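You operate a simulated robot arm through the tools that you are given. There is no shell and no other tool.

The job below is to be done with a simulated two-armed robot. You get a single attempt, and the scene is never put back.

Task
Carry the grey padded tray with both arms and set it on the top of the tall grey rack.

The check looks at the end state, three seconds after you hand in, the way a careful person would. Anything else that was tipped, shoved, dropped, spilled or broken makes it a failure.

Robot
Two 7-joint arms with four-finger grippers on one trunk, on a base that moves. Base frame: it is fixed to the floor where the robot stands at the start and does not move with it; the origin is under the middle of the robot, x ahead of it, y to its left, z up; the surface under the hand at the start is at about z = 0.94. Readings come in m, degrees, newtons and seconds.
The left shoulder is at the start at [0.04, 0.181, 1.154], the right one opposite. With the tool pointing down near the work surface each hand reaches from about 0.32 to 0.84 m from the robot's upright axis, wherever it stands, measured 20 degrees to its own side. Places, roughly: grey padded tray (37x21x5 cm) [0.5, 0, 0.9]; top of the tall grey rack [-2.7, 3.3, 1.4]. Payload 3.67 kg a hand.
The tool frame of a hand sits at the grasp point between the pads (the TCP): z along the fingers, y along the line on which they close. The tips reach 0.028 m beyond it. The gripper opens to 0.112 m; its body begins 0.073 m behind the TCP.
Orientation is that of the tool frame in the base frame, as a unit quaternion [w, x, y, z]. With the fingers straight down and closing along the base's y, the tool's x points along the base's -x, its y along +y and its z along -z.

Tools
- The arms move only by the tool drive_tool. It takes "left_rows", "right_rows" or both (then of equal length, played together; a hand with none holds still); each is a list of rows, each an object of numbers (a shift or turn left out is 0, a gripper value left out holds the last): "grip": the opening, from 0 (shut) to 1 (fully open); "tx", "ty", "tz": the shift along the tool's x, y, z in units of 25 mm (1.0 is 25 mm); "wx", "wy", "wz": the turn, a rotation vector about the tool's x, y, z in units of 4 degrees (1.0 is 4 degrees). In form: [{"grip": .., "tx": .., "ty": .., "tz": .., "wx": .., "wy": .., "wz": ..}, ...]. A call has 1 to 20 rows; each row shifts and turns the commanded pose from where the row before left it, along the tool's axes as they then stand. A call with a number of a shift or a turn outside -1 to 1 is refused whole. Each row takes 0.2 s and may step no farther than 0.05 m and 8.6 degrees from the row before; otherwise, or with a gripper value out of range, the whole call is refused. Where a pose cannot be reached the arm comes as near as it can. A force on the tool above 40 N (or 10 N above the force at the start of the call, whichever is more), or a blocked arm, ends the call early, and 0.2 s more pass. Each finger travels about 0.0724 m/s and halts on what it meets, pressing with about 38 N; the grip force reading is that of the motor and also rises with nothing between the fingers. The clock runs only during rows and for 0.2 s after the last one: add rows that do not move to give the fingers time. It gives the time, the measured TCP pose, the force on the tool (base axes), the opening and the grip force at its end, in the units of the frame above (readings bear some noise), with the torque about the TCP (base axes, N m) and any sound that the robot's microphone picked up.
- Cameras (640 x 400 px; columns grow to the right, rows downward): "scene" is now at [0.1109, -0.0046, 1.3859]; the picture's right is [-0.08, -1.00, 0.00], its down [-0.54, 0.04, -0.84] and it looks along [0.84, -0.07, -0.54] (base axes); focal length 272 px, centre (320, 200). "left" rides on the left gripper at [0.06, 0.018, -0.104] in its tool frame; the picture's right is [-0.29, 0.96, 0.00], its down [-0.80, -0.24, -0.55] and it looks along [-0.53, -0.16, 0.83] (tool axes); focal length 234 px, centre (320, 200). "right" rides on the right gripper at [0.06, -0.018, -0.104] in its tool frame; the picture's right is [0.29, 0.96, 0.00], its down [-0.80, 0.24, -0.55] and it looks along [-0.53, 0.16, 0.83] (tool axes); focal length 234 px, centre (320, 200). There is no depth. A picture from a camera that has moved, and an enlarged one, comes with that camera's place and axes in the base frame and with its lens.
- grab_frame(camera): a new picture of that camera. The clock stands still meanwhile.
- lift_body(by): moves the trunk up (or, below 0, down) by that many m; the arms and the scene camera ride with it, the base frame stays. It gives what a move gives, with no picture.
- roll_base(legs): drives the robot by 1 to 6 legs, each [ahead, left, turn to the left] in m, m and degrees, along the robot's own axes; the way and the turn of a leg run together, so that a leg with both is an arc; at most 1.5 m and 180 degrees a leg. The arms and the cameras ride along, it lands a little off, and it stops where it bumps. It gives what a move gives.
- turn_head(pan, tilt): turns the head with the scene camera to pan (to the left, within 86 degrees either way) and tilt (down, from -29 to 69), counted from straight ahead of the robot. It gives what a move gives.
- enlarge(camera, box): a new picture of the part [left, top, right, bottom] of that camera's present view, enlarged. The clock stands still meanwhile.
- hand_in(): hands the job in; it is judged then, once.

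Nothing tells you exact positions but the pictures and the camera data. Unless the task says otherwise, let go and move clear before handing in.

The tools are called after "Emit:" as a command line: name --argument value ..., lists and objects as JSON in quotes. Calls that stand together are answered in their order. drive_tool: Moves the arms, as the interface text tells. Its arguments: {"type":"object","properties":{"left_rows":{"type":"array"},"right_rows":{"type":"array"}},"required":[]} The other tools are called the same way: lift_body (by) moves the trunk up or down; roll_base (legs) drives the base; turn_head (pan, tilt) turns the head that bears the scene camera; grab_frame (camera) takes a picture; enlarge (camera, box) takes an enlarged picture of a part of a camera's view; hand_in () hands the job in.

At the start:

```text
clock: 0.0
left_tcp_pos: [0.4625, 0.209, 1.1839]
left_orientation: [0.001, 0.0, 1.0, -0.001]
left_contact_force: [-0.8, 0.3, -0.1]
left_ft_torque: [0.03, -0.01, -0.04]
left_grip_width: 0.1121
left_grip_force: 0.0
right_tcp_pos: [0.372, -0.213, 1.2386]
right_orientation: [0.0, -0.001, 1.0, 0.002]
right_contact_force: [-0.2, -0.7, 0.9]
right_ft_torque: [0.02, 0.02, 0.01]
right_grip_width: 0.1119
right_grip_force: 0.0
trunk travel left (down, up): [-0.275, 0.239]
robot x, y, heading: [0.002, -0.0006, 0.1]
head pan, tilt (commanded): [-4.5, 32.9]
```

scene: 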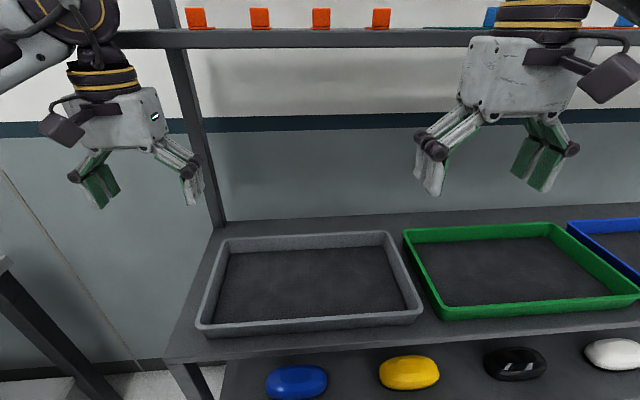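
right: 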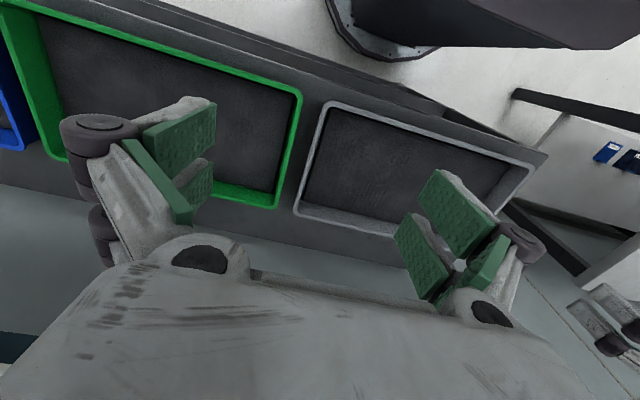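
left: 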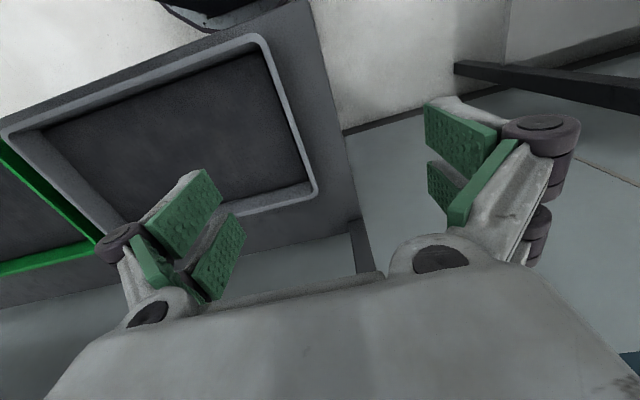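

I can see the grey tray on the bench, centred near [0.48, -0.015] with its rim at about z 0.99, and a green tray close by on its right. Before moving anything I'll look around for the gap between the trays and the way to the rack.

Emit:
enlarge --camera "scene" --box '[160, 210, 480, 400]'

Emit:
turn_head --pan 80 --tilt 15

Emit:
grab_frame --camera "scene"

```text
2.00 times, centred on (320, 305) of scene
camera zoom: at [0.1109, -0.0046, 1.3859], right [-0.08, -1.0, 0.0], down [-0.54, 0.04, -0.84], along [0.84, -0.07, -0.54], focal length 544 px, centre (320, -10)
```

zoom: 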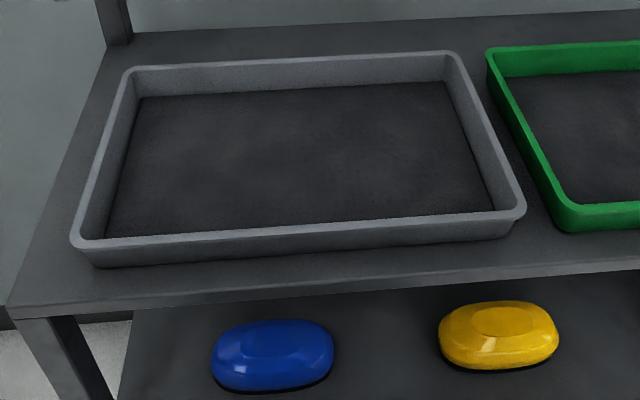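

```text
clock: 1.6
left_tcp_pos: [0.4622, 0.209, 1.1829]
left_orientation: [0.0, 0.0, 1.0, 0.001]
left_contact_force: [0.6, -0.5, 0.1]
left_ft_torque: [0.0, -0.01, 0.01]
left_grip_width: 0.1121
left_grip_force: 0.0
right_tcp_pos: [0.3718, -0.2132, 1.2398]
right_orientation: [0.0, -0.001, 1.0, 0.002]
right_contact_force: [-0.6, -0.4, 0.5]
right_ft_torque: [0.01, -0.02, 0.01]
right_grip_width: 0.1123
right_grip_force: 0.0
trunk travel left (down, up): [-0.275, 0.239]
robot x, y, heading: [-0.0016, -0.0009, 0.0]
head pan, tilt (commanded): [80.0, 15.0]
```

```text
taken
camera scene: at [0.0384, 0.0945, 1.4147], right [0.98, -0.17, 0.0], down [-0.05, -0.26, -0.97], along [0.17, 0.95, -0.26], focal length 272 px, centre (320, 200)
```

scene: 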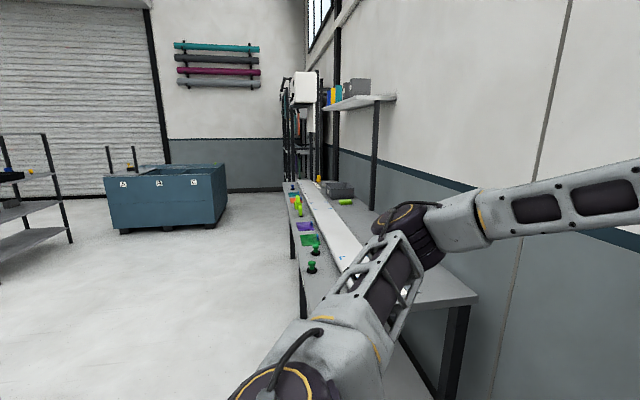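

The gap to the green tray is only about 2–3 cm, and a rack is partly visible far to the left. I'll look to the right and straight down before reaching for anything.

Emit:
turn_head --pan -80 --tilt 20

Emit:
grab_frame --camera "scene"

Emit:
turn_head --pan 86 --tilt 5

Emit:
enlarge --camera "scene" --box '[0, 100, 240, 250]'

Emit:
turn_head --pan 0 --tilt 50

Emit:
grab_frame --camera "scene"

```text
clock: 4.0
left_tcp_pos: [0.4613, 0.2097, 1.1822]
left_orientation: [0.001, -0.001, 1.0, -0.001]
left_contact_force: [0.0, -0.2, 0.2]
left_ft_torque: [0.01, 0.01, -0.01]
left_grip_width: 0.1118
left_grip_force: 0.1
right_tcp_pos: [0.3722, -0.2123, 1.2371]
right_orientation: [0.001, 0.0, 1.0, 0.002]
right_contact_force: [-0.1, -0.1, 0.2]
right_ft_torque: [0.0, -0.03, -0.01]
right_grip_width: 0.1122
right_grip_force: 0.1
trunk travel left (down, up): [-0.275, 0.239]
robot x, y, heading: [-0.0008, -0.0, 0.1]
head pan, tilt (commanded): [-80.0, 20.0]
```

```text
taken
camera scene: at [0.0383, -0.0892, 1.4066], right [-0.98, -0.17, 0.0], down [-0.06, 0.34, -0.94], along [0.16, -0.93, -0.34], focal length 272 px, centre (320, 200)
```

scene: 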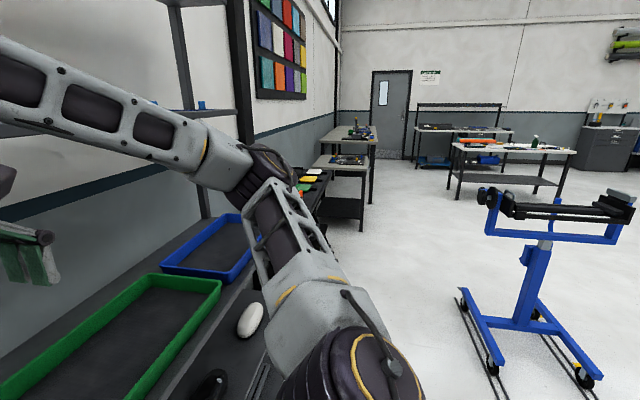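

```text
clock: 6.6
left_tcp_pos: [0.462, 0.2096, 1.1821]
left_orientation: [0.0, 0.0, 1.0, 0.0]
left_contact_force: [-0.1, 0.1, -0.4]
left_ft_torque: [0.0, 0.04, 0.02]
left_grip_width: 0.1123
left_grip_force: 0.0
right_tcp_pos: [0.3731, -0.2133, 1.2398]
right_orientation: [0.0, 0.001, 1.0, 0.002]
right_contact_force: [0.0, -0.1, -0.5]
right_ft_torque: [-0.01, -0.04, 0.01]
right_grip_width: 0.1121
right_grip_force: 0.0
trunk travel left (down, up): [-0.275, 0.239]
robot x, y, heading: [0.0029, -0.0027, 0.1]
head pan, tilt (commanded): [85.9, 5.0]
```

```text
2.67 times, centred on (120, 175) of scene
camera zoom: at [0.0286, 0.0941, 1.4309], right [1.0, -0.07, 0.0], down [-0.01, -0.09, -1.0], along [0.07, 0.99, -0.09], focal length 726 px, centre (853, 267)
```

zoom: 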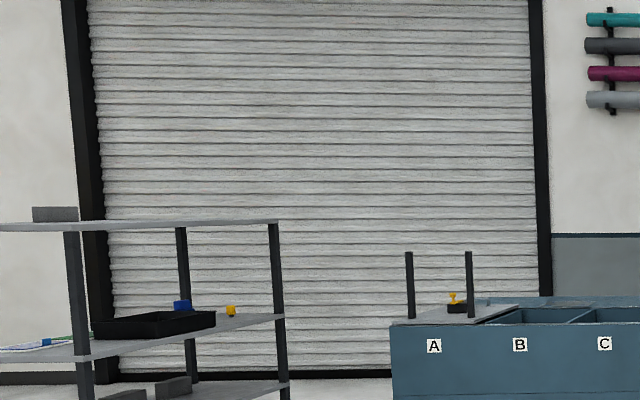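

```text
clock: 8.2
left_tcp_pos: [0.4625, 0.21, 1.1834]
left_orientation: [0.001, 0.0, 1.0, 0.0]
left_contact_force: [0.7, 0.7, 0.1]
left_ft_torque: [0.0, 0.02, -0.02]
left_grip_width: 0.1117
left_grip_force: 0.1
right_tcp_pos: [0.3715, -0.213, 1.2395]
right_orientation: [0.0, 0.001, 1.0, 0.002]
right_contact_force: [-0.2, 0.0, 0.0]
right_ft_torque: [0.0, -0.04, 0.0]
right_grip_width: 0.1121
right_grip_force: 0.0
trunk travel left (down, up): [-0.275, 0.239]
robot x, y, heading: [-0.0013, 0.0028, -0.1]
head pan, tilt (commanded): [0.0, 50.0]
```

```text
taken
camera scene: at [0.0991, 0.0026, 1.361], right [0.0, -1.0, 0.0], down [-0.77, 0.0, -0.64], along [0.64, 0.0, -0.77], focal length 272 px, centre (320, 200)
```

scene: 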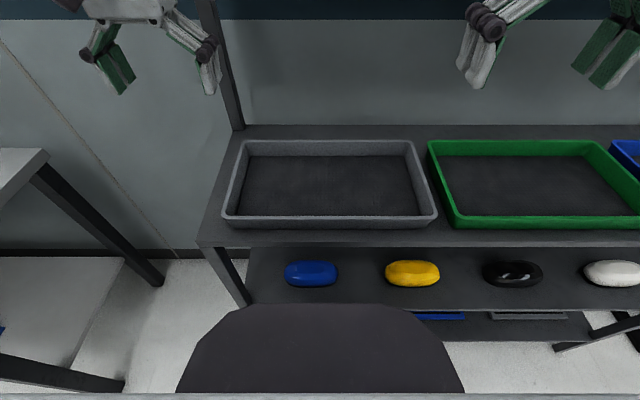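

The rack has a top board with a small item at one end, which I'll study when I'm closer. Now I'll zoom in on the tray from straight above to measure the grasp places.

Emit:
enlarge --camera "scene" --box '[200, 110, 460, 270]'

Emit:
grab_frame --camera "left"

Emit:
grab_frame --camera "right"

```text
2.46 times, centred on (330, 190) of scene
camera zoom: at [0.0991, 0.0026, 1.361], right [0.0, -1.0, 0.0], down [-0.77, 0.0, -0.64], along [0.64, 0.0, -0.77], focal length 670 px, centre (295, 225)
```

zoom: 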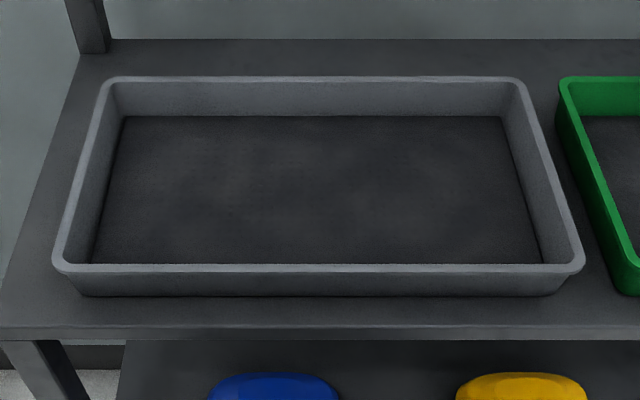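

```text
taken
camera left: at [0.401, 0.2269, 1.2877], right [0.29, 0.96, 0.0], down [0.8, -0.24, 0.55], along [0.53, -0.16, -0.83], focal length 234 px, centre (320, 200)
```

left: 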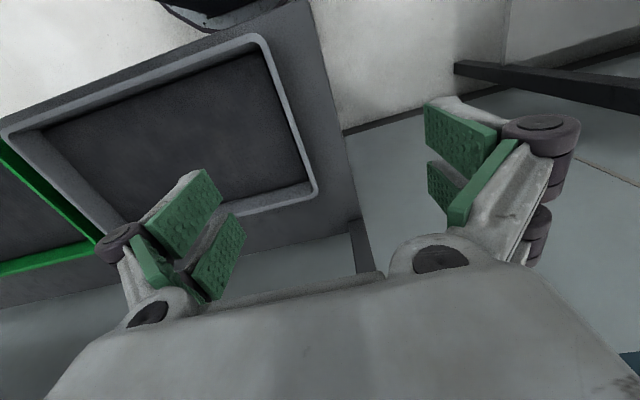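

```text
taken
camera right: at [0.312, -0.232, 1.3438], right [-0.29, 0.96, 0.0], down [0.8, 0.24, 0.55], along [0.53, 0.16, -0.83], focal length 234 px, centre (320, 200)
```

right: 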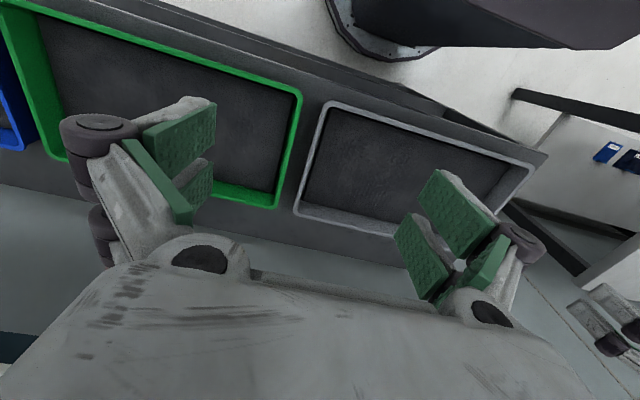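

The tray's rim is at about z 0.988, with its outer edges at y -0.199 to 0.172 and x 0.376 to 0.583. The green tray starts at y -0.229, a gap of about 3 cm. I'll bring the left hand over the left short wall first, then check.

Emit:
drive_tool --left_rows '[{"grip": 1, "tx": -0.36, "ty": -0.82}, {"tx": -0.36, "ty": -0.82}, {"tz": 1}, {"tz": 1}, {"tz": 1}, {"tz": 1}, {"tz": 1}, {"tz": 0.5}]'

Emit:
grab_frame --camera "scene"

Emit:
grab_frame --camera "left"

```text
clock: 10.0
left_tcp_pos: [0.478, 0.1685, 1.0436]
left_orientation: [0.0, 0.0, 1.0, 0.001]
left_contact_force: [-0.3, 0.3, 0.2]
left_ft_torque: [-0.03, -0.02, 0.03]
left_grip_width: 0.1119
left_grip_force: 0.0
right_tcp_pos: [0.3713, -0.2138, 1.2395]
right_orientation: [0.0, -0.001, 1.0, 0.001]
right_contact_force: [-0.1, -0.3, -0.8]
right_ft_torque: [0.01, -0.02, 0.0]
right_grip_width: 0.1121
right_grip_force: 0.1
trunk travel left (down, up): [-0.275, 0.239]
robot x, y, heading: [0.0015, -0.0032, -0.1]
head pan, tilt (commanded): [0.0, 50.0]
```

```text
taken
camera scene: at [0.0989, 0.0025, 1.361], right [0.0, -1.0, 0.0], down [-0.77, 0.0, -0.64], along [0.64, 0.0, -0.77], focal length 272 px, centre (320, 200)
```

scene: 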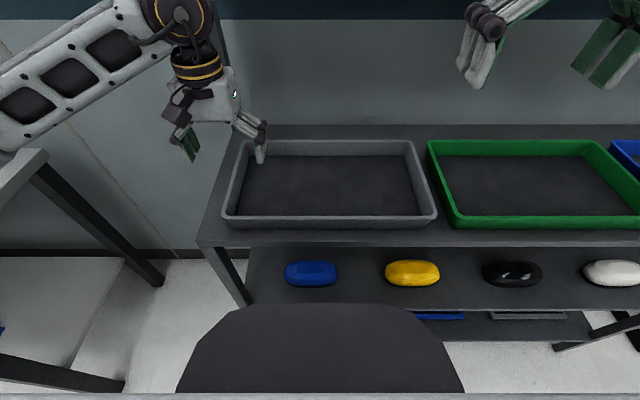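

```text
taken
camera left: at [0.4188, 0.1857, 1.1487], right [0.29, 0.96, 0.0], down [0.8, -0.24, 0.55], along [0.53, -0.16, -0.83], focal length 234 px, centre (320, 200)
```

left: 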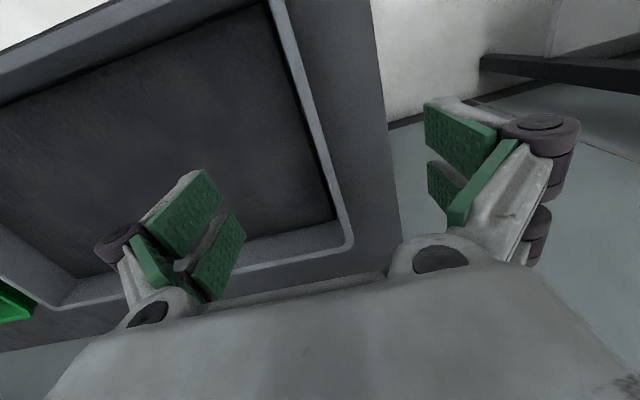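

The left fingers straddle the left wall, and the wrist view puts its outer face at about y 0.170. I'll lower to just above the tray floor.

Emit:
drive_tool --left_rows '[{"tz": 0.8}, {"tz": 0.8}, {"tz": 0.5}, {"tz": 0.3}, {}]'

Emit:
grab_frame --camera "scene"

Emit:
grab_frame --camera "left"

```text
clock: 11.2
left_tcp_pos: [0.4787, 0.1673, 0.9844]
left_orientation: [0.0, 0.0, 1.0, 0.0]
left_contact_force: [0.8, 0.9, -0.5]
left_ft_torque: [0.04, 0.0, 0.0]
left_grip_width: 0.1119
left_grip_force: 0.0
right_tcp_pos: [0.3723, -0.2143, 1.2396]
right_orientation: [0.0, -0.001, 1.0, 0.001]
right_contact_force: [-0.4, -0.6, 0.1]
right_ft_torque: [0.0, -0.02, -0.04]
right_grip_width: 0.1122
right_grip_force: 0.0
trunk travel left (down, up): [-0.275, 0.239]
robot x, y, heading: [0.0036, -0.002, -0.1]
head pan, tilt (commanded): [0.0, 50.0]
```

```text
taken
camera scene: at [0.0989, 0.0024, 1.361], right [0.0, -1.0, 0.0], down [-0.77, 0.0, -0.64], along [0.64, 0.0, -0.77], focal length 272 px, centre (320, 200)
```

scene: 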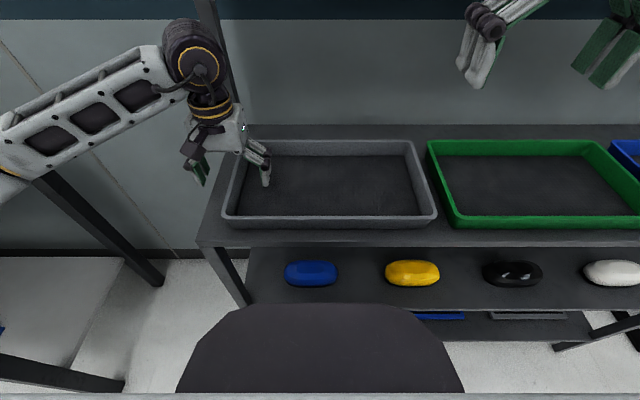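

```text
taken
camera left: at [0.419, 0.1854, 1.0899], right [0.29, 0.96, 0.0], down [0.8, -0.24, 0.55], along [0.53, -0.16, -0.83], focal length 234 px, centre (320, 200)
```

left: 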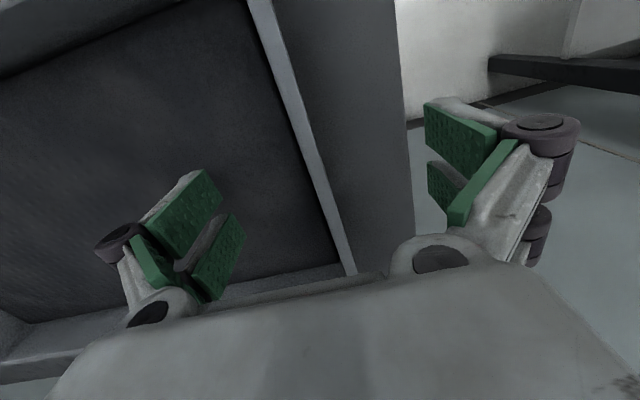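

The fingers are around the wall with no contact, so I'll close the left hand on it.

Emit:
drive_tool --left_rows '[{"grip": 0}, {}, {}, {}, {}, {}]'

Emit:
grab_frame --camera "left"

Emit:
enlarge --camera "scene" --box '[200, 110, 460, 270]'

```text
clock: 12.6
left_tcp_pos: [0.4796, 0.1677, 0.9842]
left_orientation: [0.0, 0.0, 1.0, -0.001]
left_contact_force: [0.3, -1.1, 0.8]
left_ft_torque: [-0.92, 0.1, -0.04]
left_grip_width: 0.006
left_grip_force: 38.3
right_tcp_pos: [0.3718, -0.213, 1.2387]
right_orientation: [0.0, 0.0, 1.0, 0.0]
right_contact_force: [-0.7, 0.1, 0.1]
right_ft_torque: [0.0, 0.0, -0.01]
right_grip_width: 0.1119
right_grip_force: 0.1
trunk travel left (down, up): [-0.275, 0.239]
robot x, y, heading: [0.0046, 0.0016, 0.1]
head pan, tilt (commanded): [0.0, 50.0]
```

```text
taken
camera left: at [0.4191, 0.1853, 1.0901], right [0.29, 0.96, 0.0], down [0.8, -0.24, 0.55], along [0.53, -0.16, -0.83], focal length 234 px, centre (320, 200)
```

left: 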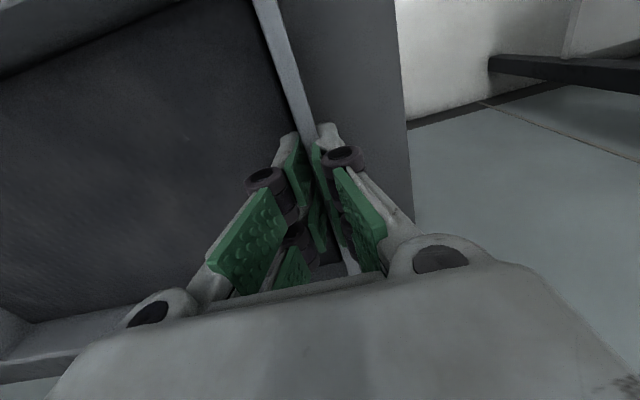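

```text
2.46 times, centred on (330, 190) of scene
camera zoom: at [0.099, 0.0025, 1.361], right [0.0, -1.0, 0.0], down [-0.77, 0.0, -0.64], along [0.64, 0.0, -0.77], focal length 670 px, centre (295, 225)
```

zoom: 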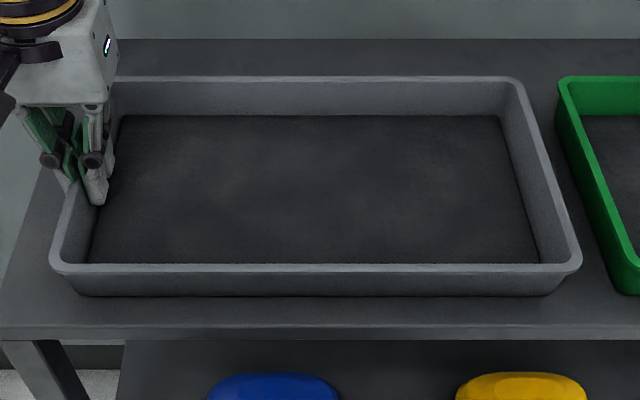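

The left hand holds the wall (6 mm thick) with a 38 N grip. I'll slide the tray about 3 cm to the left to make room for the right hand's outer fingers.

Emit:
drive_tool --left_rows '[{"ty": 0.2}, {"ty": 0.25}, {"ty": 0.25}, {"ty": 0.25}, {"ty": 0.25}, {}]'

Emit:
enlarge --camera "scene" --box '[200, 110, 460, 270]'

```text
clock: 14.0
left_tcp_pos: [0.4788, 0.1981, 0.9856]
left_orientation: [0.0, 0.0, 1.0, 0.0]
left_contact_force: [-0.3, -1.6, 1.0]
left_ft_torque: [-0.93, -0.34, 0.0]
left_grip_width: 0.0061
left_grip_force: 37.7
right_tcp_pos: [0.3723, -0.2129, 1.2394]
right_orientation: [0.0, 0.0, 1.0, 0.002]
right_contact_force: [0.3, 0.7, -0.4]
right_ft_torque: [0.02, 0.0, 0.0]
right_grip_width: 0.1118
right_grip_force: 0.0
trunk travel left (down, up): [-0.275, 0.239]
robot x, y, heading: [0.0006, -0.0029, 0.2]
head pan, tilt (commanded): [0.0, 50.0]
```

```text
2.46 times, centred on (330, 190) of scene
camera zoom: at [0.099, 0.0025, 1.361], right [0.0, -1.0, 0.0], down [-0.77, 0.0, -0.64], along [0.64, 0.0, -0.77], focal length 670 px, centre (295, 225)
```

zoom: 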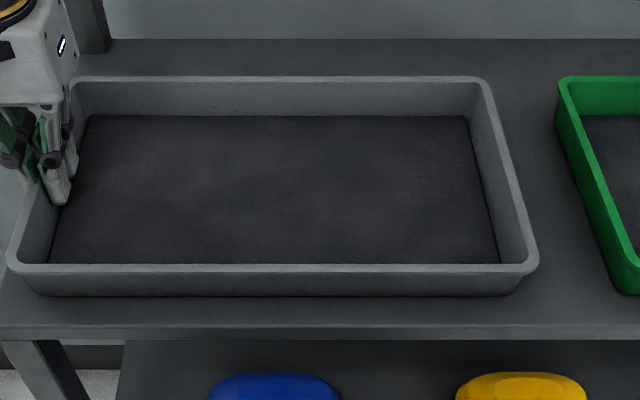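

The gap is now about 6 cm, with the right wall's centre at y ≈ -0.165. I'll bring the right hand over it with the fingers opened only 4 cm so that they stay clear of the green tray.

Emit:
drive_tool --right_rows '[{"grip": 0.36, "tx": -0.87, "ty": 0.38}, {"tx": -0.87, "ty": 0.38}, {"tx": -0.87, "ty": 0.38}, {"tx": -0.87, "ty": 0.38}, {"tx": -0.87, "ty": 0.38}, {"tz": 1}, {"tz": 1}, {"tz": 1}, {"tz": 1}, {"tz": 1}, {"tz": 1}, {"tz": 1}, {"tz": 0.7}, {}]'

Emit:
enlarge --camera "scene" --box '[200, 110, 460, 270]'

Emit:
grab_frame --camera "right"

```text
clock: 17.0
left_tcp_pos: [0.4794, 0.1972, 0.9856]
left_orientation: [0.0, -0.001, 1.0, 0.0]
left_contact_force: [-0.7, 0.0, 0.5]
left_ft_torque: [-0.89, -0.2, 0.08]
left_grip_width: 0.006
left_grip_force: 38.3
right_tcp_pos: [0.4816, -0.1642, 1.0458]
right_orientation: [0.001, 0.0, 1.0, 0.001]
right_contact_force: [-0.6, -0.8, 0.6]
right_ft_torque: [0.01, 0.04, -0.04]
right_grip_width: 0.0403
right_grip_force: 0.1
trunk travel left (down, up): [-0.275, 0.239]
robot x, y, heading: [0.0018, 0.0012, 0.1]
head pan, tilt (commanded): [0.0, 50.0]
```

```text
2.46 times, centred on (330, 190) of scene
camera zoom: at [0.099, 0.0027, 1.361], right [0.0, -1.0, 0.0], down [-0.77, 0.0, -0.64], along [0.64, 0.0, -0.77], focal length 670 px, centre (295, 225)
```

zoom: 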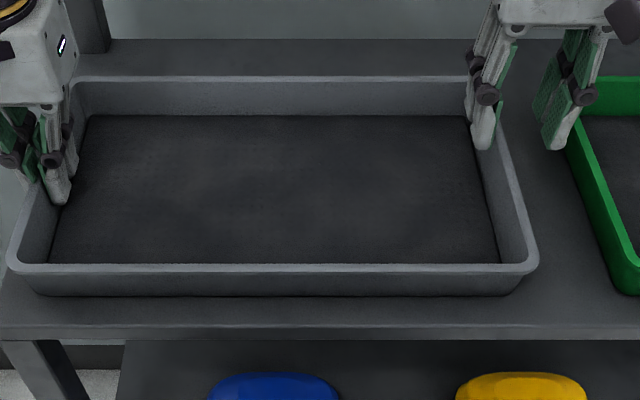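

```text
taken
camera right: at [0.4213, -0.1833, 1.151], right [-0.29, 0.96, 0.0], down [0.8, 0.24, 0.55], along [0.53, 0.16, -0.83], focal length 234 px, centre (320, 200)
```

right: 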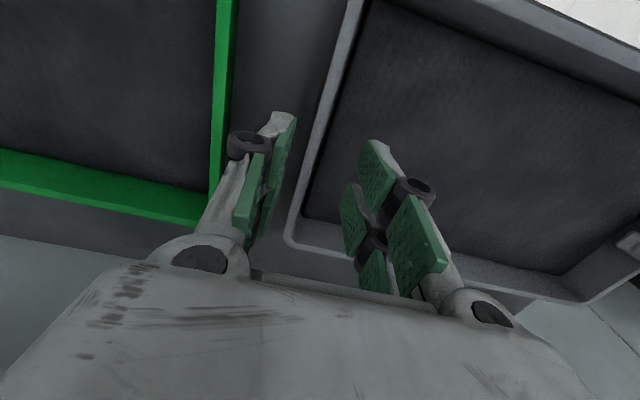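

The outer fingers reach to about y -0.21 and the green tray begins at -0.229, so there's room. I'll shift 4 mm inward, lower, and check once more before closing.

Emit:
drive_tool --right_rows '[{"ty": 0.16}, {"tz": 0.6}, {"tz": 0.6}, {"tz": 0.6}, {"tz": 0.6}, {}]'

Emit:
enlarge --camera "scene" --box '[320, 110, 480, 210]'

Emit:
grab_frame --camera "right"

```text
clock: 18.4
left_tcp_pos: [0.4797, 0.1982, 0.9859]
left_orientation: [0.0, 0.0, 1.0, 0.0]
left_contact_force: [-0.7, -0.2, 0.4]
left_ft_torque: [-0.9, -0.03, 0.08]
left_grip_width: 0.006
left_grip_force: 38.0
right_tcp_pos: [0.4807, -0.1606, 0.986]
right_orientation: [0.0, 0.0, 1.0, 0.002]
right_contact_force: [1.5, -0.6, 0.1]
right_ft_torque: [0.03, -0.01, -0.02]
right_grip_width: 0.0404
right_grip_force: 0.1
trunk travel left (down, up): [-0.275, 0.239]
robot x, y, heading: [-0.0003, -0.0012, 0.1]
head pan, tilt (commanded): [0.0, 50.0]
```

```text
4.00 times, centred on (400, 160) of scene
camera zoom: at [0.099, 0.0027, 1.361], right [0.0, -1.0, 0.0], down [-0.77, 0.0, -0.64], along [0.64, 0.0, -0.77], focal length 1088 px, centre (0, 360)
```

zoom: 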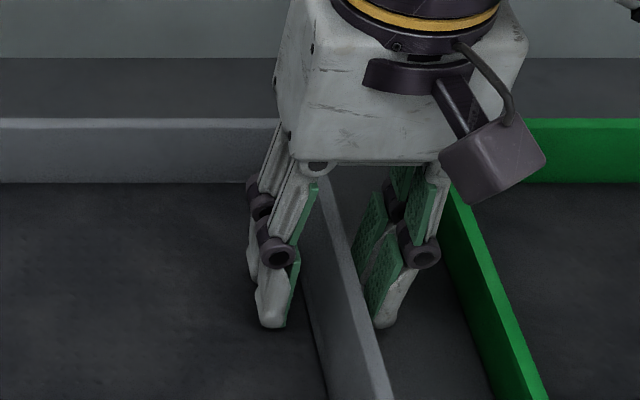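

```text
taken
camera right: at [0.4203, -0.1801, 1.0911], right [-0.29, 0.96, 0.0], down [0.8, 0.24, 0.55], along [0.53, 0.16, -0.83], focal length 234 px, centre (320, 200)
```

right: 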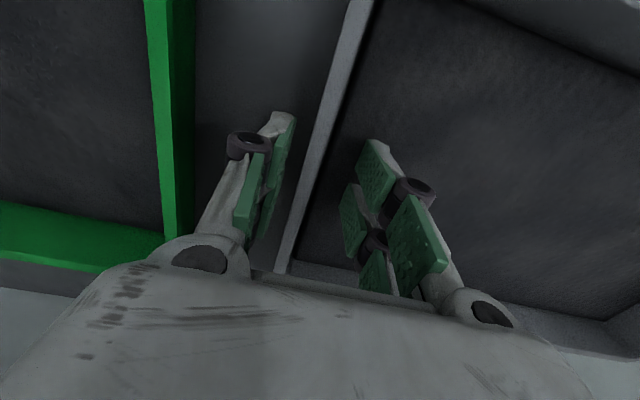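

The right wall sits between the fingers with the green tray clear on both sides. I'll close the right hand.

Emit:
drive_tool --right_rows '[{"grip": 0}, {}, {}, {}, {}]'

Emit:
grab_frame --camera "scene"

```text
clock: 19.6
left_tcp_pos: [0.4792, 0.2, 0.9853]
left_orientation: [-0.001, -0.002, 1.0, 0.001]
left_contact_force: [0.2, 39.8, -0.6]
left_ft_torque: [-0.47, -0.11, -0.43]
left_grip_width: 0.006
left_grip_force: 38.3
right_tcp_pos: [0.4812, -0.1641, 0.9861]
right_orientation: [-0.001, 0.001, 1.0, 0.0]
right_contact_force: [-0.6, -39.6, 0.3]
right_ft_torque: [0.41, 0.03, 0.61]
right_grip_width: 0.0059
right_grip_force: 38.3
trunk travel left (down, up): [-0.275, 0.239]
robot x, y, heading: [0.0022, -0.0011, 0.2]
head pan, tilt (commanded): [0.0, 50.0]
```

```text
taken
camera scene: at [0.0993, 0.0025, 1.3609], right [0.0, -1.0, 0.0], down [-0.77, 0.0, -0.64], along [0.64, 0.0, -0.77], focal length 272 px, centre (320, 200)
```

scene: 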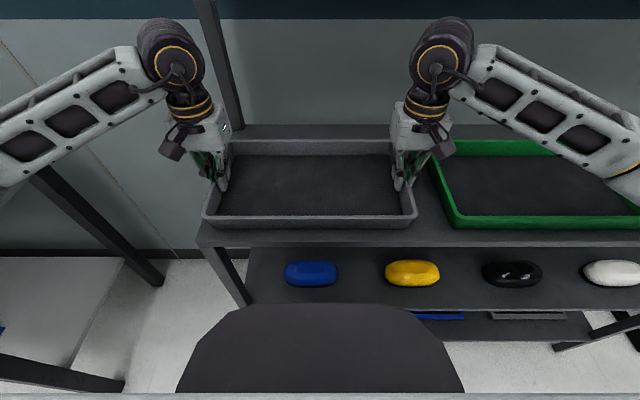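

Both hands hold, but they are squeezing the tray between them with about 40 N. I'll ease each hand outward by a few millimetres to take that out before lifting.

Emit:
drive_tool --left_rows '[{"ty": 0.04}, {"ty": 0.04}, {}]' --right_rows '[{"ty": -0.07}, {"ty": -0.07}, {}]'

```text
clock: 20.4
left_tcp_pos: [0.4792, 0.1998, 0.9849]
left_orientation: [0.0, 0.0, 1.0, 0.0]
left_contact_force: [0.8, 19.2, -0.5]
left_ft_torque: [-0.71, 0.01, 0.2]
left_grip_width: 0.006
left_grip_force: 38.0
right_tcp_pos: [0.48, -0.1653, 0.9868]
right_orientation: [0.0, 0.0, 1.0, 0.001]
right_contact_force: [-1.3, -19.3, 0.6]
right_ft_torque: [0.66, -0.03, 0.01]
right_grip_width: 0.0062
right_grip_force: 38.2
trunk travel left (down, up): [-0.275, 0.239]
robot x, y, heading: [0.0034, 0.0007, 0.0]
head pan, tilt (commanded): [0.0, 50.0]
```

The squeeze halved to about 19 N, so I'll repeat the same small easing.

Emit:
drive_tool --left_rows '[{"ty": 0.04}, {"ty": 0.03}, {}]' --right_rows '[{"ty": -0.06}, {"ty": -0.06}, {}]'

```text
clock: 21.2
left_tcp_pos: [0.479, 0.1981, 0.985]
left_orientation: [0.001, 0.003, 1.0, -0.003]
left_contact_force: [1.1, -22.9, 0.6]
left_ft_torque: [-1.21, -0.09, 0.76]
left_grip_width: 0.0059
left_grip_force: 38.2
right_tcp_pos: [0.4807, -0.1658, 0.9862]
right_orientation: [0.0, -0.003, 1.0, 0.004]
right_contact_force: [-1.6, 25.2, 1.1]
right_ft_torque: [1.18, 0.09, -0.49]
right_grip_width: 0.0062
right_grip_force: 38.3
trunk travel left (down, up): [-0.275, 0.239]
robot x, y, heading: [-0.0027, -0.0009, -0.0]
head pan, tilt (commanded): [0.0, 50.0]
```

It overshot slightly into a pull of about 23 N, so I'll come back by half.

Emit:
drive_tool --left_rows '[{"ty": -0.04}, {}, {}]' --right_rows '[{"ty": 0.05}, {}, {}]'

```text
clock: 22.0
left_tcp_pos: [0.4806, 0.1994, 0.985]
left_orientation: [0.0, 0.001, 1.0, -0.002]
left_contact_force: [-0.7, -31.1, 0.2]
left_ft_torque: [-1.27, -0.07, 0.12]
left_grip_width: 0.0065
left_grip_force: 38.0
right_tcp_pos: [0.4799, -0.1646, 0.986]
right_orientation: [0.0, -0.001, 1.0, 0.003]
right_contact_force: [-0.7, 30.6, 0.0]
right_ft_torque: [1.3, 0.09, -0.17]
right_grip_width: 0.0062
right_grip_force: 37.9
trunk travel left (down, up): [-0.275, 0.239]
robot x, y, heading: [0.0011, 0.0003, -0.0]
head pan, tilt (commanded): [0.0, 50.0]
```

The force changed the wrong way, so it may still be settling. I'll hold still for a second and read again.

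Emit:
drive_tool --left_rows '[{}, {}, {}, {}, {}]' --right_rows '[{}, {}, {}, {}, {}]'

```text
clock: 23.2
left_tcp_pos: [0.4787, 0.1993, 0.9864]
left_orientation: [0.002, -0.001, 1.0, -0.003]
left_contact_force: [-0.6, -36.3, -0.4]
left_ft_torque: [-1.31, 0.12, 0.0]
left_grip_width: 0.0058
left_grip_force: 38.3
right_tcp_pos: [0.4807, -0.1647, 0.9868]
right_orientation: [0.002, 0.0, 1.0, 0.004]
right_contact_force: [0.7, 35.8, 0.0]
right_ft_torque: [1.36, -0.11, -0.08]
right_grip_width: 0.006
right_grip_force: 37.5
trunk travel left (down, up): [-0.275, 0.239]
robot x, y, heading: [-0.0015, 0.0007, 0.2]
head pan, tilt (commanded): [0.0, 50.0]
```

The arms seem to build force slowly toward the commanded spacing, so the spacing should match the walls at about 0.364 m. I'll bring the command in by 3 mm in total and wait.

Emit:
drive_tool --left_rows '[{"ty": -0.03}, {"ty": -0.03}, {}, {}, {}]' --right_rows '[{"ty": 0.03}, {"ty": 0.03}, {}, {}, {}]'

```text
clock: 24.4
left_tcp_pos: [0.4793, 0.1995, 0.9854]
left_orientation: [0.0, -0.001, 1.0, 0.0]
left_contact_force: [-0.8, -19.3, 0.1]
left_ft_torque: [-1.16, 0.02, -0.2]
left_grip_width: 0.0058
left_grip_force: 38.6
right_tcp_pos: [0.4813, -0.1655, 0.9867]
right_orientation: [0.0, 0.001, 1.0, 0.002]
right_contact_force: [-0.5, 19.2, -0.2]
right_ft_torque: [1.14, 0.04, 0.13]
right_grip_width: 0.0059
right_grip_force: 38.2
trunk travel left (down, up): [-0.275, 0.239]
robot x, y, heading: [-0.0009, -0.001, -0.0]
head pan, tilt (commanded): [0.0, 50.0]
```

Emit:
drive_tool --left_rows '[{}, {}, {}, {}, {}]' --right_rows '[{}, {}, {}, {}, {}]'

```text
clock: 25.6
left_tcp_pos: [0.4787, 0.1999, 0.9844]
left_orientation: [0.0, -0.001, 1.0, -0.001]
left_contact_force: [-0.5, -13.1, 0.1]
left_ft_torque: [-1.09, -0.02, -0.12]
left_grip_width: 0.0061
left_grip_force: 38.2
right_tcp_pos: [0.4807, -0.1639, 0.9863]
right_orientation: [0.0, 0.0, 1.0, 0.002]
right_contact_force: [0.5, 13.5, 0.0]
right_ft_torque: [1.06, 0.03, 0.06]
right_grip_width: 0.0061
right_grip_force: 38.0
trunk travel left (down, up): [-0.275, 0.239]
robot x, y, heading: [-0.0013, 0.0017, 0.2]
head pan, tilt (commanded): [0.0, 50.0]
```

The pull is fading on its own, now about 13 N. I'll lift both hands together by a few centimetres and look.

Emit:
drive_tool --left_rows '[{"tz": -0.2}, {"tz": -0.3}, {"tz": -0.3}, {"tz": -0.3}, {"tz": -0.3}, {"tz": -0.2}, {}]' --right_rows '[{"tz": -0.2}, {"tz": -0.3}, {"tz": -0.3}, {"tz": -0.3}, {"tz": -0.3}, {"tz": -0.2}, {}]'

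Emit:
grab_frame --camera "scene"

```text
clock: 27.2
left_tcp_pos: [0.4793, 0.1998, 1.0246]
left_orientation: [0.0, 0.0, 1.0, -0.001]
left_contact_force: [-0.2, -17.2, -1.2]
left_ft_torque: [-1.1, 0.02, -0.09]
left_grip_width: 0.0062
left_grip_force: 38.2
right_tcp_pos: [0.48, -0.1641, 1.0266]
right_orientation: [0.0, 0.0, 1.0, 0.002]
right_contact_force: [0.2, 15.8, -2.1]
right_ft_torque: [1.1, -0.01, -0.08]
right_grip_width: 0.0061
right_grip_force: 38.1
trunk travel left (down, up): [-0.275, 0.239]
robot x, y, heading: [-0.0006, 0.0, 0.0]
head pan, tilt (commanded): [0.0, 50.0]
```

```text
taken
camera scene: at [0.0994, 0.0025, 1.3609], right [0.0, -1.0, 0.0], down [-0.77, 0.0, -0.64], along [0.64, 0.0, -0.77], focal length 272 px, centre (320, 200)
```

scene: 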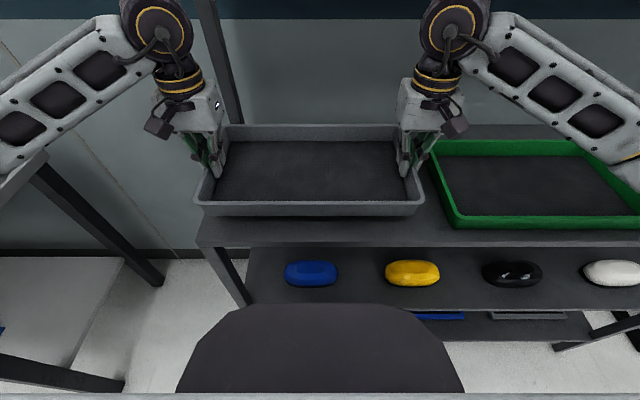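

The tray is lifted cleanly and level, and weighs well under a kilogram. I'll raise it a bit more and draw it in toward me, so the turn stays clear of the bench post.

Emit:
drive_tool --left_rows '[{"tz": -0.4}, {"tz": -0.5}, {"tz": -0.5}, {"tz": -0.5}, {"tz": -0.5}, {"tx": 0.3}, {"tx": 0.4}, {"tx": 0.4}, {"tx": 0.4}, {"tx": 0.4}, {"tx": 0.3}, {}]' --right_rows '[{"tz": -0.4}, {"tz": -0.5}, {"tz": -0.5}, {"tz": -0.5}, {"tz": -0.5}, {"tx": 0.3}, {"tx": 0.4}, {"tx": 0.4}, {"tx": 0.4}, {"tx": 0.4}, {"tx": 0.3}, {}]'

Emit:
grab_frame --camera "scene"

Emit:
turn_head --pan 60 --tilt 35

Emit:
grab_frame --camera "scene"

```text
clock: 29.8
left_tcp_pos: [0.4261, 0.1987, 1.0859]
left_orientation: [0.0, 0.0, 1.0, -0.002]
left_contact_force: [1.5, -18.8, -2.0]
left_ft_torque: [-1.15, -0.03, 0.11]
left_grip_width: 0.0059
left_grip_force: 38.3
right_tcp_pos: [0.4256, -0.1652, 1.0864]
right_orientation: [0.0, 0.0, 1.0, 0.002]
right_contact_force: [-1.5, 19.6, -1.1]
right_ft_torque: [1.14, 0.09, 0.3]
right_grip_width: 0.0063
right_grip_force: 37.6
trunk travel left (down, up): [-0.275, 0.239]
robot x, y, heading: [0.001, -0.004, -0.1]
head pan, tilt (commanded): [0.0, 50.0]
```

```text
taken
camera scene: at [0.0995, 0.0025, 1.3609], right [0.0, -1.0, 0.0], down [-0.77, 0.0, -0.64], along [0.64, 0.0, -0.77], focal length 272 px, centre (320, 200)
```

scene: 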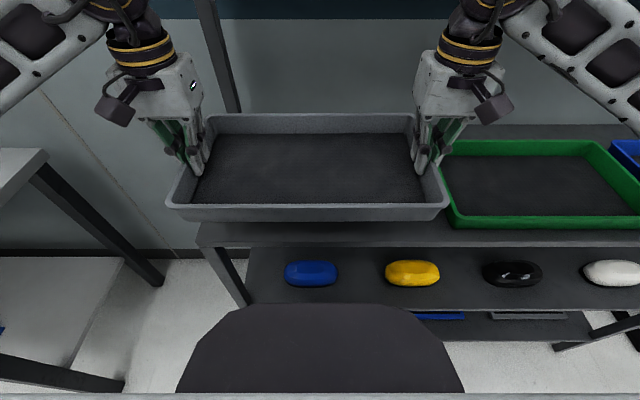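

```text
clock: 31.1
left_tcp_pos: [0.4253, 0.1989, 1.0848]
left_orientation: [-0.001, 0.0, 1.0, -0.001]
left_contact_force: [0.9, -17.0, -1.2]
left_ft_torque: [-1.11, 0.01, 0.16]
left_grip_width: 0.006
left_grip_force: 38.5
right_tcp_pos: [0.426, -0.1647, 1.0863]
right_orientation: [0.0, 0.0, 1.0, 0.002]
right_contact_force: [-1.1, 16.9, -1.7]
right_ft_torque: [1.11, -0.06, 0.27]
right_grip_width: 0.0056
right_grip_force: 38.3
trunk travel left (down, up): [-0.275, 0.239]
robot x, y, heading: [-0.0014, 0.0021, 0.1]
head pan, tilt (commanded): [60.0, 35.0]
```

```text
taken
camera scene: at [0.0664, 0.0787, 1.3827], right [0.87, -0.5, 0.0], down [-0.29, -0.5, -0.82], along [0.41, 0.71, -0.57], focal length 272 px, centre (320, 200)
```

scene: 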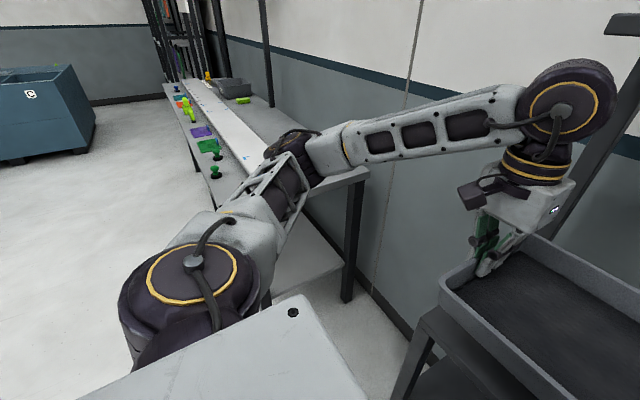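

The left elbow is well inside any obstacle. I'll turn 45° to the left on the spot, slowly, so that I can see the floor behind me and the rack.

Emit:
roll_base --legs '[[0, 0, 20], [0, 0, 25]]'

Emit:
turn_head --pan 80 --tilt 12

Emit:
grab_frame --camera "scene"

Emit:
turn_head --pan 30 --tilt 30

Emit:
grab_frame --camera "scene"

```text
clock: 34.0
left_tcp_pos: [0.1623, 0.4398, 1.0858]
left_orientation: [0.001, -0.38, 0.925, 0.0]
left_contact_force: [12.7, -10.5, -1.3]
left_ft_torque: [-0.75, -0.79, 0.19]
left_grip_width: 0.0061
left_grip_force: 38.1
right_tcp_pos: [0.4187, 0.183, 1.0866]
right_orientation: [0.0, -0.381, 0.925, 0.001]
right_contact_force: [-12.0, 11.0, -2.7]
right_ft_torque: [0.77, 0.8, 0.29]
right_grip_width: 0.0057
right_grip_force: 38.2
trunk travel left (down, up): [-0.275, 0.239]
robot x, y, heading: [0.0009, -0.0009, 44.4]
head pan, tilt (commanded): [60.0, 35.0]
```

```text
clock: 34.9
left_tcp_pos: [0.1637, 0.4392, 1.0848]
left_orientation: [0.0, -0.38, 0.925, -0.002]
left_contact_force: [0.4, 1.4, -2.5]
left_ft_torque: [-0.71, -0.6, 0.16]
left_grip_width: 0.0058
left_grip_force: 38.5
right_tcp_pos: [0.4191, 0.1806, 1.0872]
right_orientation: [-0.001, -0.381, 0.925, 0.002]
right_contact_force: [-0.8, -1.0, -1.7]
right_ft_torque: [0.72, 0.55, 0.21]
right_grip_width: 0.0061
right_grip_force: 37.9
trunk travel left (down, up): [-0.275, 0.239]
robot x, y, heading: [0.0006, 0.0031, 44.7]
head pan, tilt (commanded): [80.0, 12.0]
```

```text
taken
camera scene: at [-0.0365, 0.0936, 1.4195], right [0.82, 0.57, 0.0], down [0.12, -0.17, -0.98], along [-0.56, 0.8, -0.21], focal length 272 px, centre (320, 200)
```

scene: 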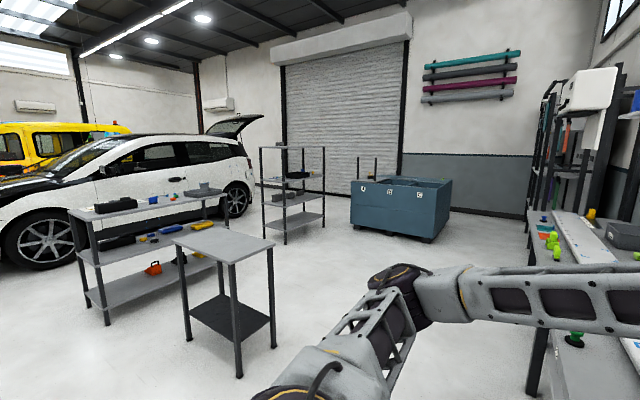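

```text
clock: 36.1
left_tcp_pos: [0.1622, 0.4397, 1.0861]
left_orientation: [0.001, -0.38, 0.925, -0.001]
left_contact_force: [0.6, 1.0, -1.3]
left_ft_torque: [-0.62, -0.68, 0.14]
left_grip_width: 0.0058
left_grip_force: 37.6
right_tcp_pos: [0.4191, 0.1816, 1.0873]
right_orientation: [0.0, -0.38, 0.925, 0.003]
right_contact_force: [-0.5, -1.3, -2.7]
right_ft_torque: [0.61, 0.65, 0.26]
right_grip_width: 0.006
right_grip_force: 37.7
trunk travel left (down, up): [-0.275, 0.239]
robot x, y, heading: [0.0009, 0.0023, 44.7]
head pan, tilt (commanded): [30.0, 30.0]
```

```text
taken
camera scene: at [0.0402, 0.1042, 1.3905], right [0.96, -0.26, 0.0], down [-0.13, -0.48, -0.87], along [0.23, 0.84, -0.5], focal length 272 px, centre (320, 200)
```

scene: 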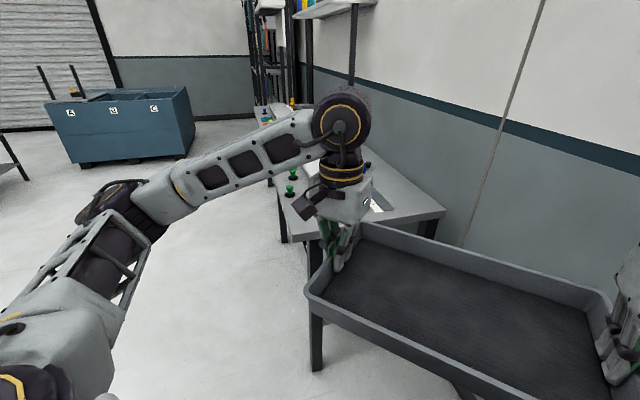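

I can see the tall rack between the crate and a long low rack; a small grey table stands on the direct line. I'll zoom in on the rack to find its outline and what is on its top.

Emit:
turn_head --pan 86 --tilt 8

Emit:
enlarge --camera "scene" --box '[240, 100, 440, 225]'

Emit:
grab_frame --camera "scene"

```text
clock: 37.3
left_tcp_pos: [0.1622, 0.4404, 1.0844]
left_orientation: [0.0, -0.38, 0.925, -0.001]
left_contact_force: [1.1, 1.6, -1.9]
left_ft_torque: [-0.62, -0.66, 0.15]
left_grip_width: 0.0064
left_grip_force: 38.0
right_tcp_pos: [0.4202, 0.1811, 1.0871]
right_orientation: [-0.001, -0.38, 0.925, 0.001]
right_contact_force: [-2.2, 0.4, -2.5]
right_ft_torque: [0.57, 0.66, 0.27]
right_grip_width: 0.006
right_grip_force: 38.2
trunk travel left (down, up): [-0.275, 0.239]
robot x, y, heading: [0.0016, 0.0016, 44.7]
head pan, tilt (commanded): [85.9, 8.0]
```

```text
3.20 times, centred on (340, 162) of scene
camera zoom: at [-0.0438, 0.0874, 1.426], right [0.76, 0.65, 0.0], down [0.09, -0.11, -0.99], along [-0.64, 0.75, -0.14], focal length 871 px, centre (256, 320)
```

zoom: 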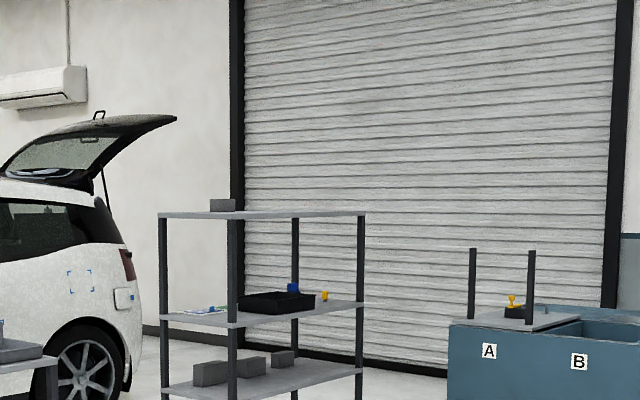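

```text
taken
camera scene: at [-0.0438, 0.0874, 1.426], right [0.76, 0.65, 0.0], down [0.09, -0.11, -0.99], along [-0.64, 0.75, -0.14], focal length 272 px, centre (320, 200)
```

scene: 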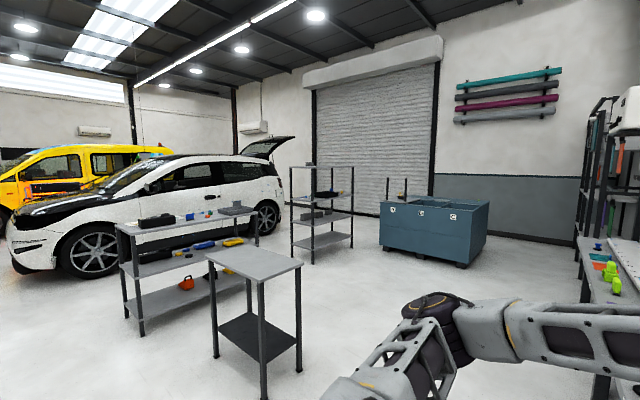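

The rack stands with its long side along y (about y 2.8–3.85) and its front face near x -2.5, and it carries a small grey box at its near end. I'll turn to face the free lane between the table and the conveyor bench and drive about 1 m along it.

Emit:
roll_base --legs '[[0, 0, 37], [0, 0, 37.3]]'

Emit:
turn_head --pan 0 --tilt 25

Emit:
grab_frame --camera "scene"

Emit:
turn_head --pan 45 --tilt 25

Emit:
grab_frame --camera "scene"

```text
clock: 41.6
left_tcp_pos: [-0.3818, 0.2724, 1.0835]
left_orientation: [-0.001, 0.864, -0.504, 0.0]
left_contact_force: [1.0, 2.6, -1.7]
left_ft_torque: [0.43, -0.82, 0.16]
left_grip_width: 0.0062
left_grip_force: 38.4
right_tcp_pos: [-0.0664, 0.4525, 1.0861]
right_orientation: [0.001, 0.864, -0.504, 0.0]
right_contact_force: [-1.7, -2.3, -1.9]
right_ft_torque: [-0.45, 0.78, 0.23]
right_grip_width: 0.0061
right_grip_force: 37.6
trunk travel left (down, up): [-0.275, 0.239]
robot x, y, heading: [-0.0013, -0.0005, 119.4]
head pan, tilt (commanded): [85.9, 8.0]
```

```text
clock: 43.2
left_tcp_pos: [-0.3827, 0.273, 1.0844]
left_orientation: [-0.001, 0.864, -0.503, 0.001]
left_contact_force: [-1.8, 0.3, -2.2]
left_ft_torque: [0.41, -0.76, 0.13]
left_grip_width: 0.0061
left_grip_force: 37.9
right_tcp_pos: [-0.0662, 0.4526, 1.0869]
right_orientation: [0.001, 0.864, -0.504, -0.001]
right_contact_force: [2.4, -0.6, -1.6]
right_ft_torque: [-0.41, 0.77, 0.22]
right_grip_width: 0.0059
right_grip_force: 37.7
trunk travel left (down, up): [-0.275, 0.239]
robot x, y, heading: [0.003, 0.0007, 119.7]
head pan, tilt (commanded): [0.0, 25.0]
```

```text
taken
camera scene: at [-0.0539, 0.1005, 1.3984], right [0.87, 0.49, 0.0], down [0.21, -0.37, -0.91], along [-0.45, 0.79, -0.42], focal length 272 px, centre (320, 200)
```

scene: 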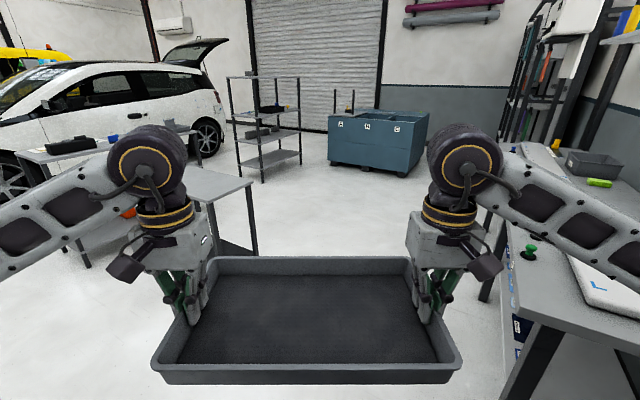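

```text
clock: 44.3
left_tcp_pos: [-0.3825, 0.2713, 1.0854]
left_orientation: [-0.001, 0.863, -0.504, 0.001]
left_contact_force: [-1.4, -0.2, -1.3]
left_ft_torque: [0.47, -0.79, 0.16]
left_grip_width: 0.006
left_grip_force: 37.9
right_tcp_pos: [-0.0667, 0.4524, 1.0859]
right_orientation: [0.002, 0.864, -0.504, -0.001]
right_contact_force: [2.0, 0.2, -1.6]
right_ft_torque: [-0.48, 0.7, 0.24]
right_grip_width: 0.0062
right_grip_force: 37.7
trunk travel left (down, up): [-0.275, 0.239]
robot x, y, heading: [0.0015, -0.0018, 119.5]
head pan, tilt (commanded): [45.0, 25.0]
```

```text
taken
camera scene: at [-0.0972, 0.0451, 1.3984], right [0.27, 0.96, 0.0], down [0.41, -0.11, -0.91], along [-0.87, 0.24, -0.42], focal length 272 px, centre (320, 200)
```

scene: 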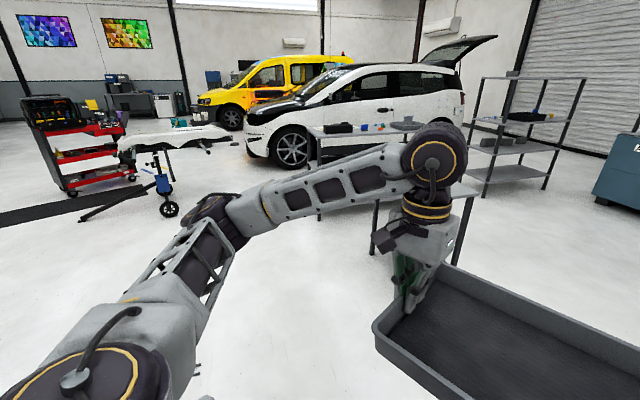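

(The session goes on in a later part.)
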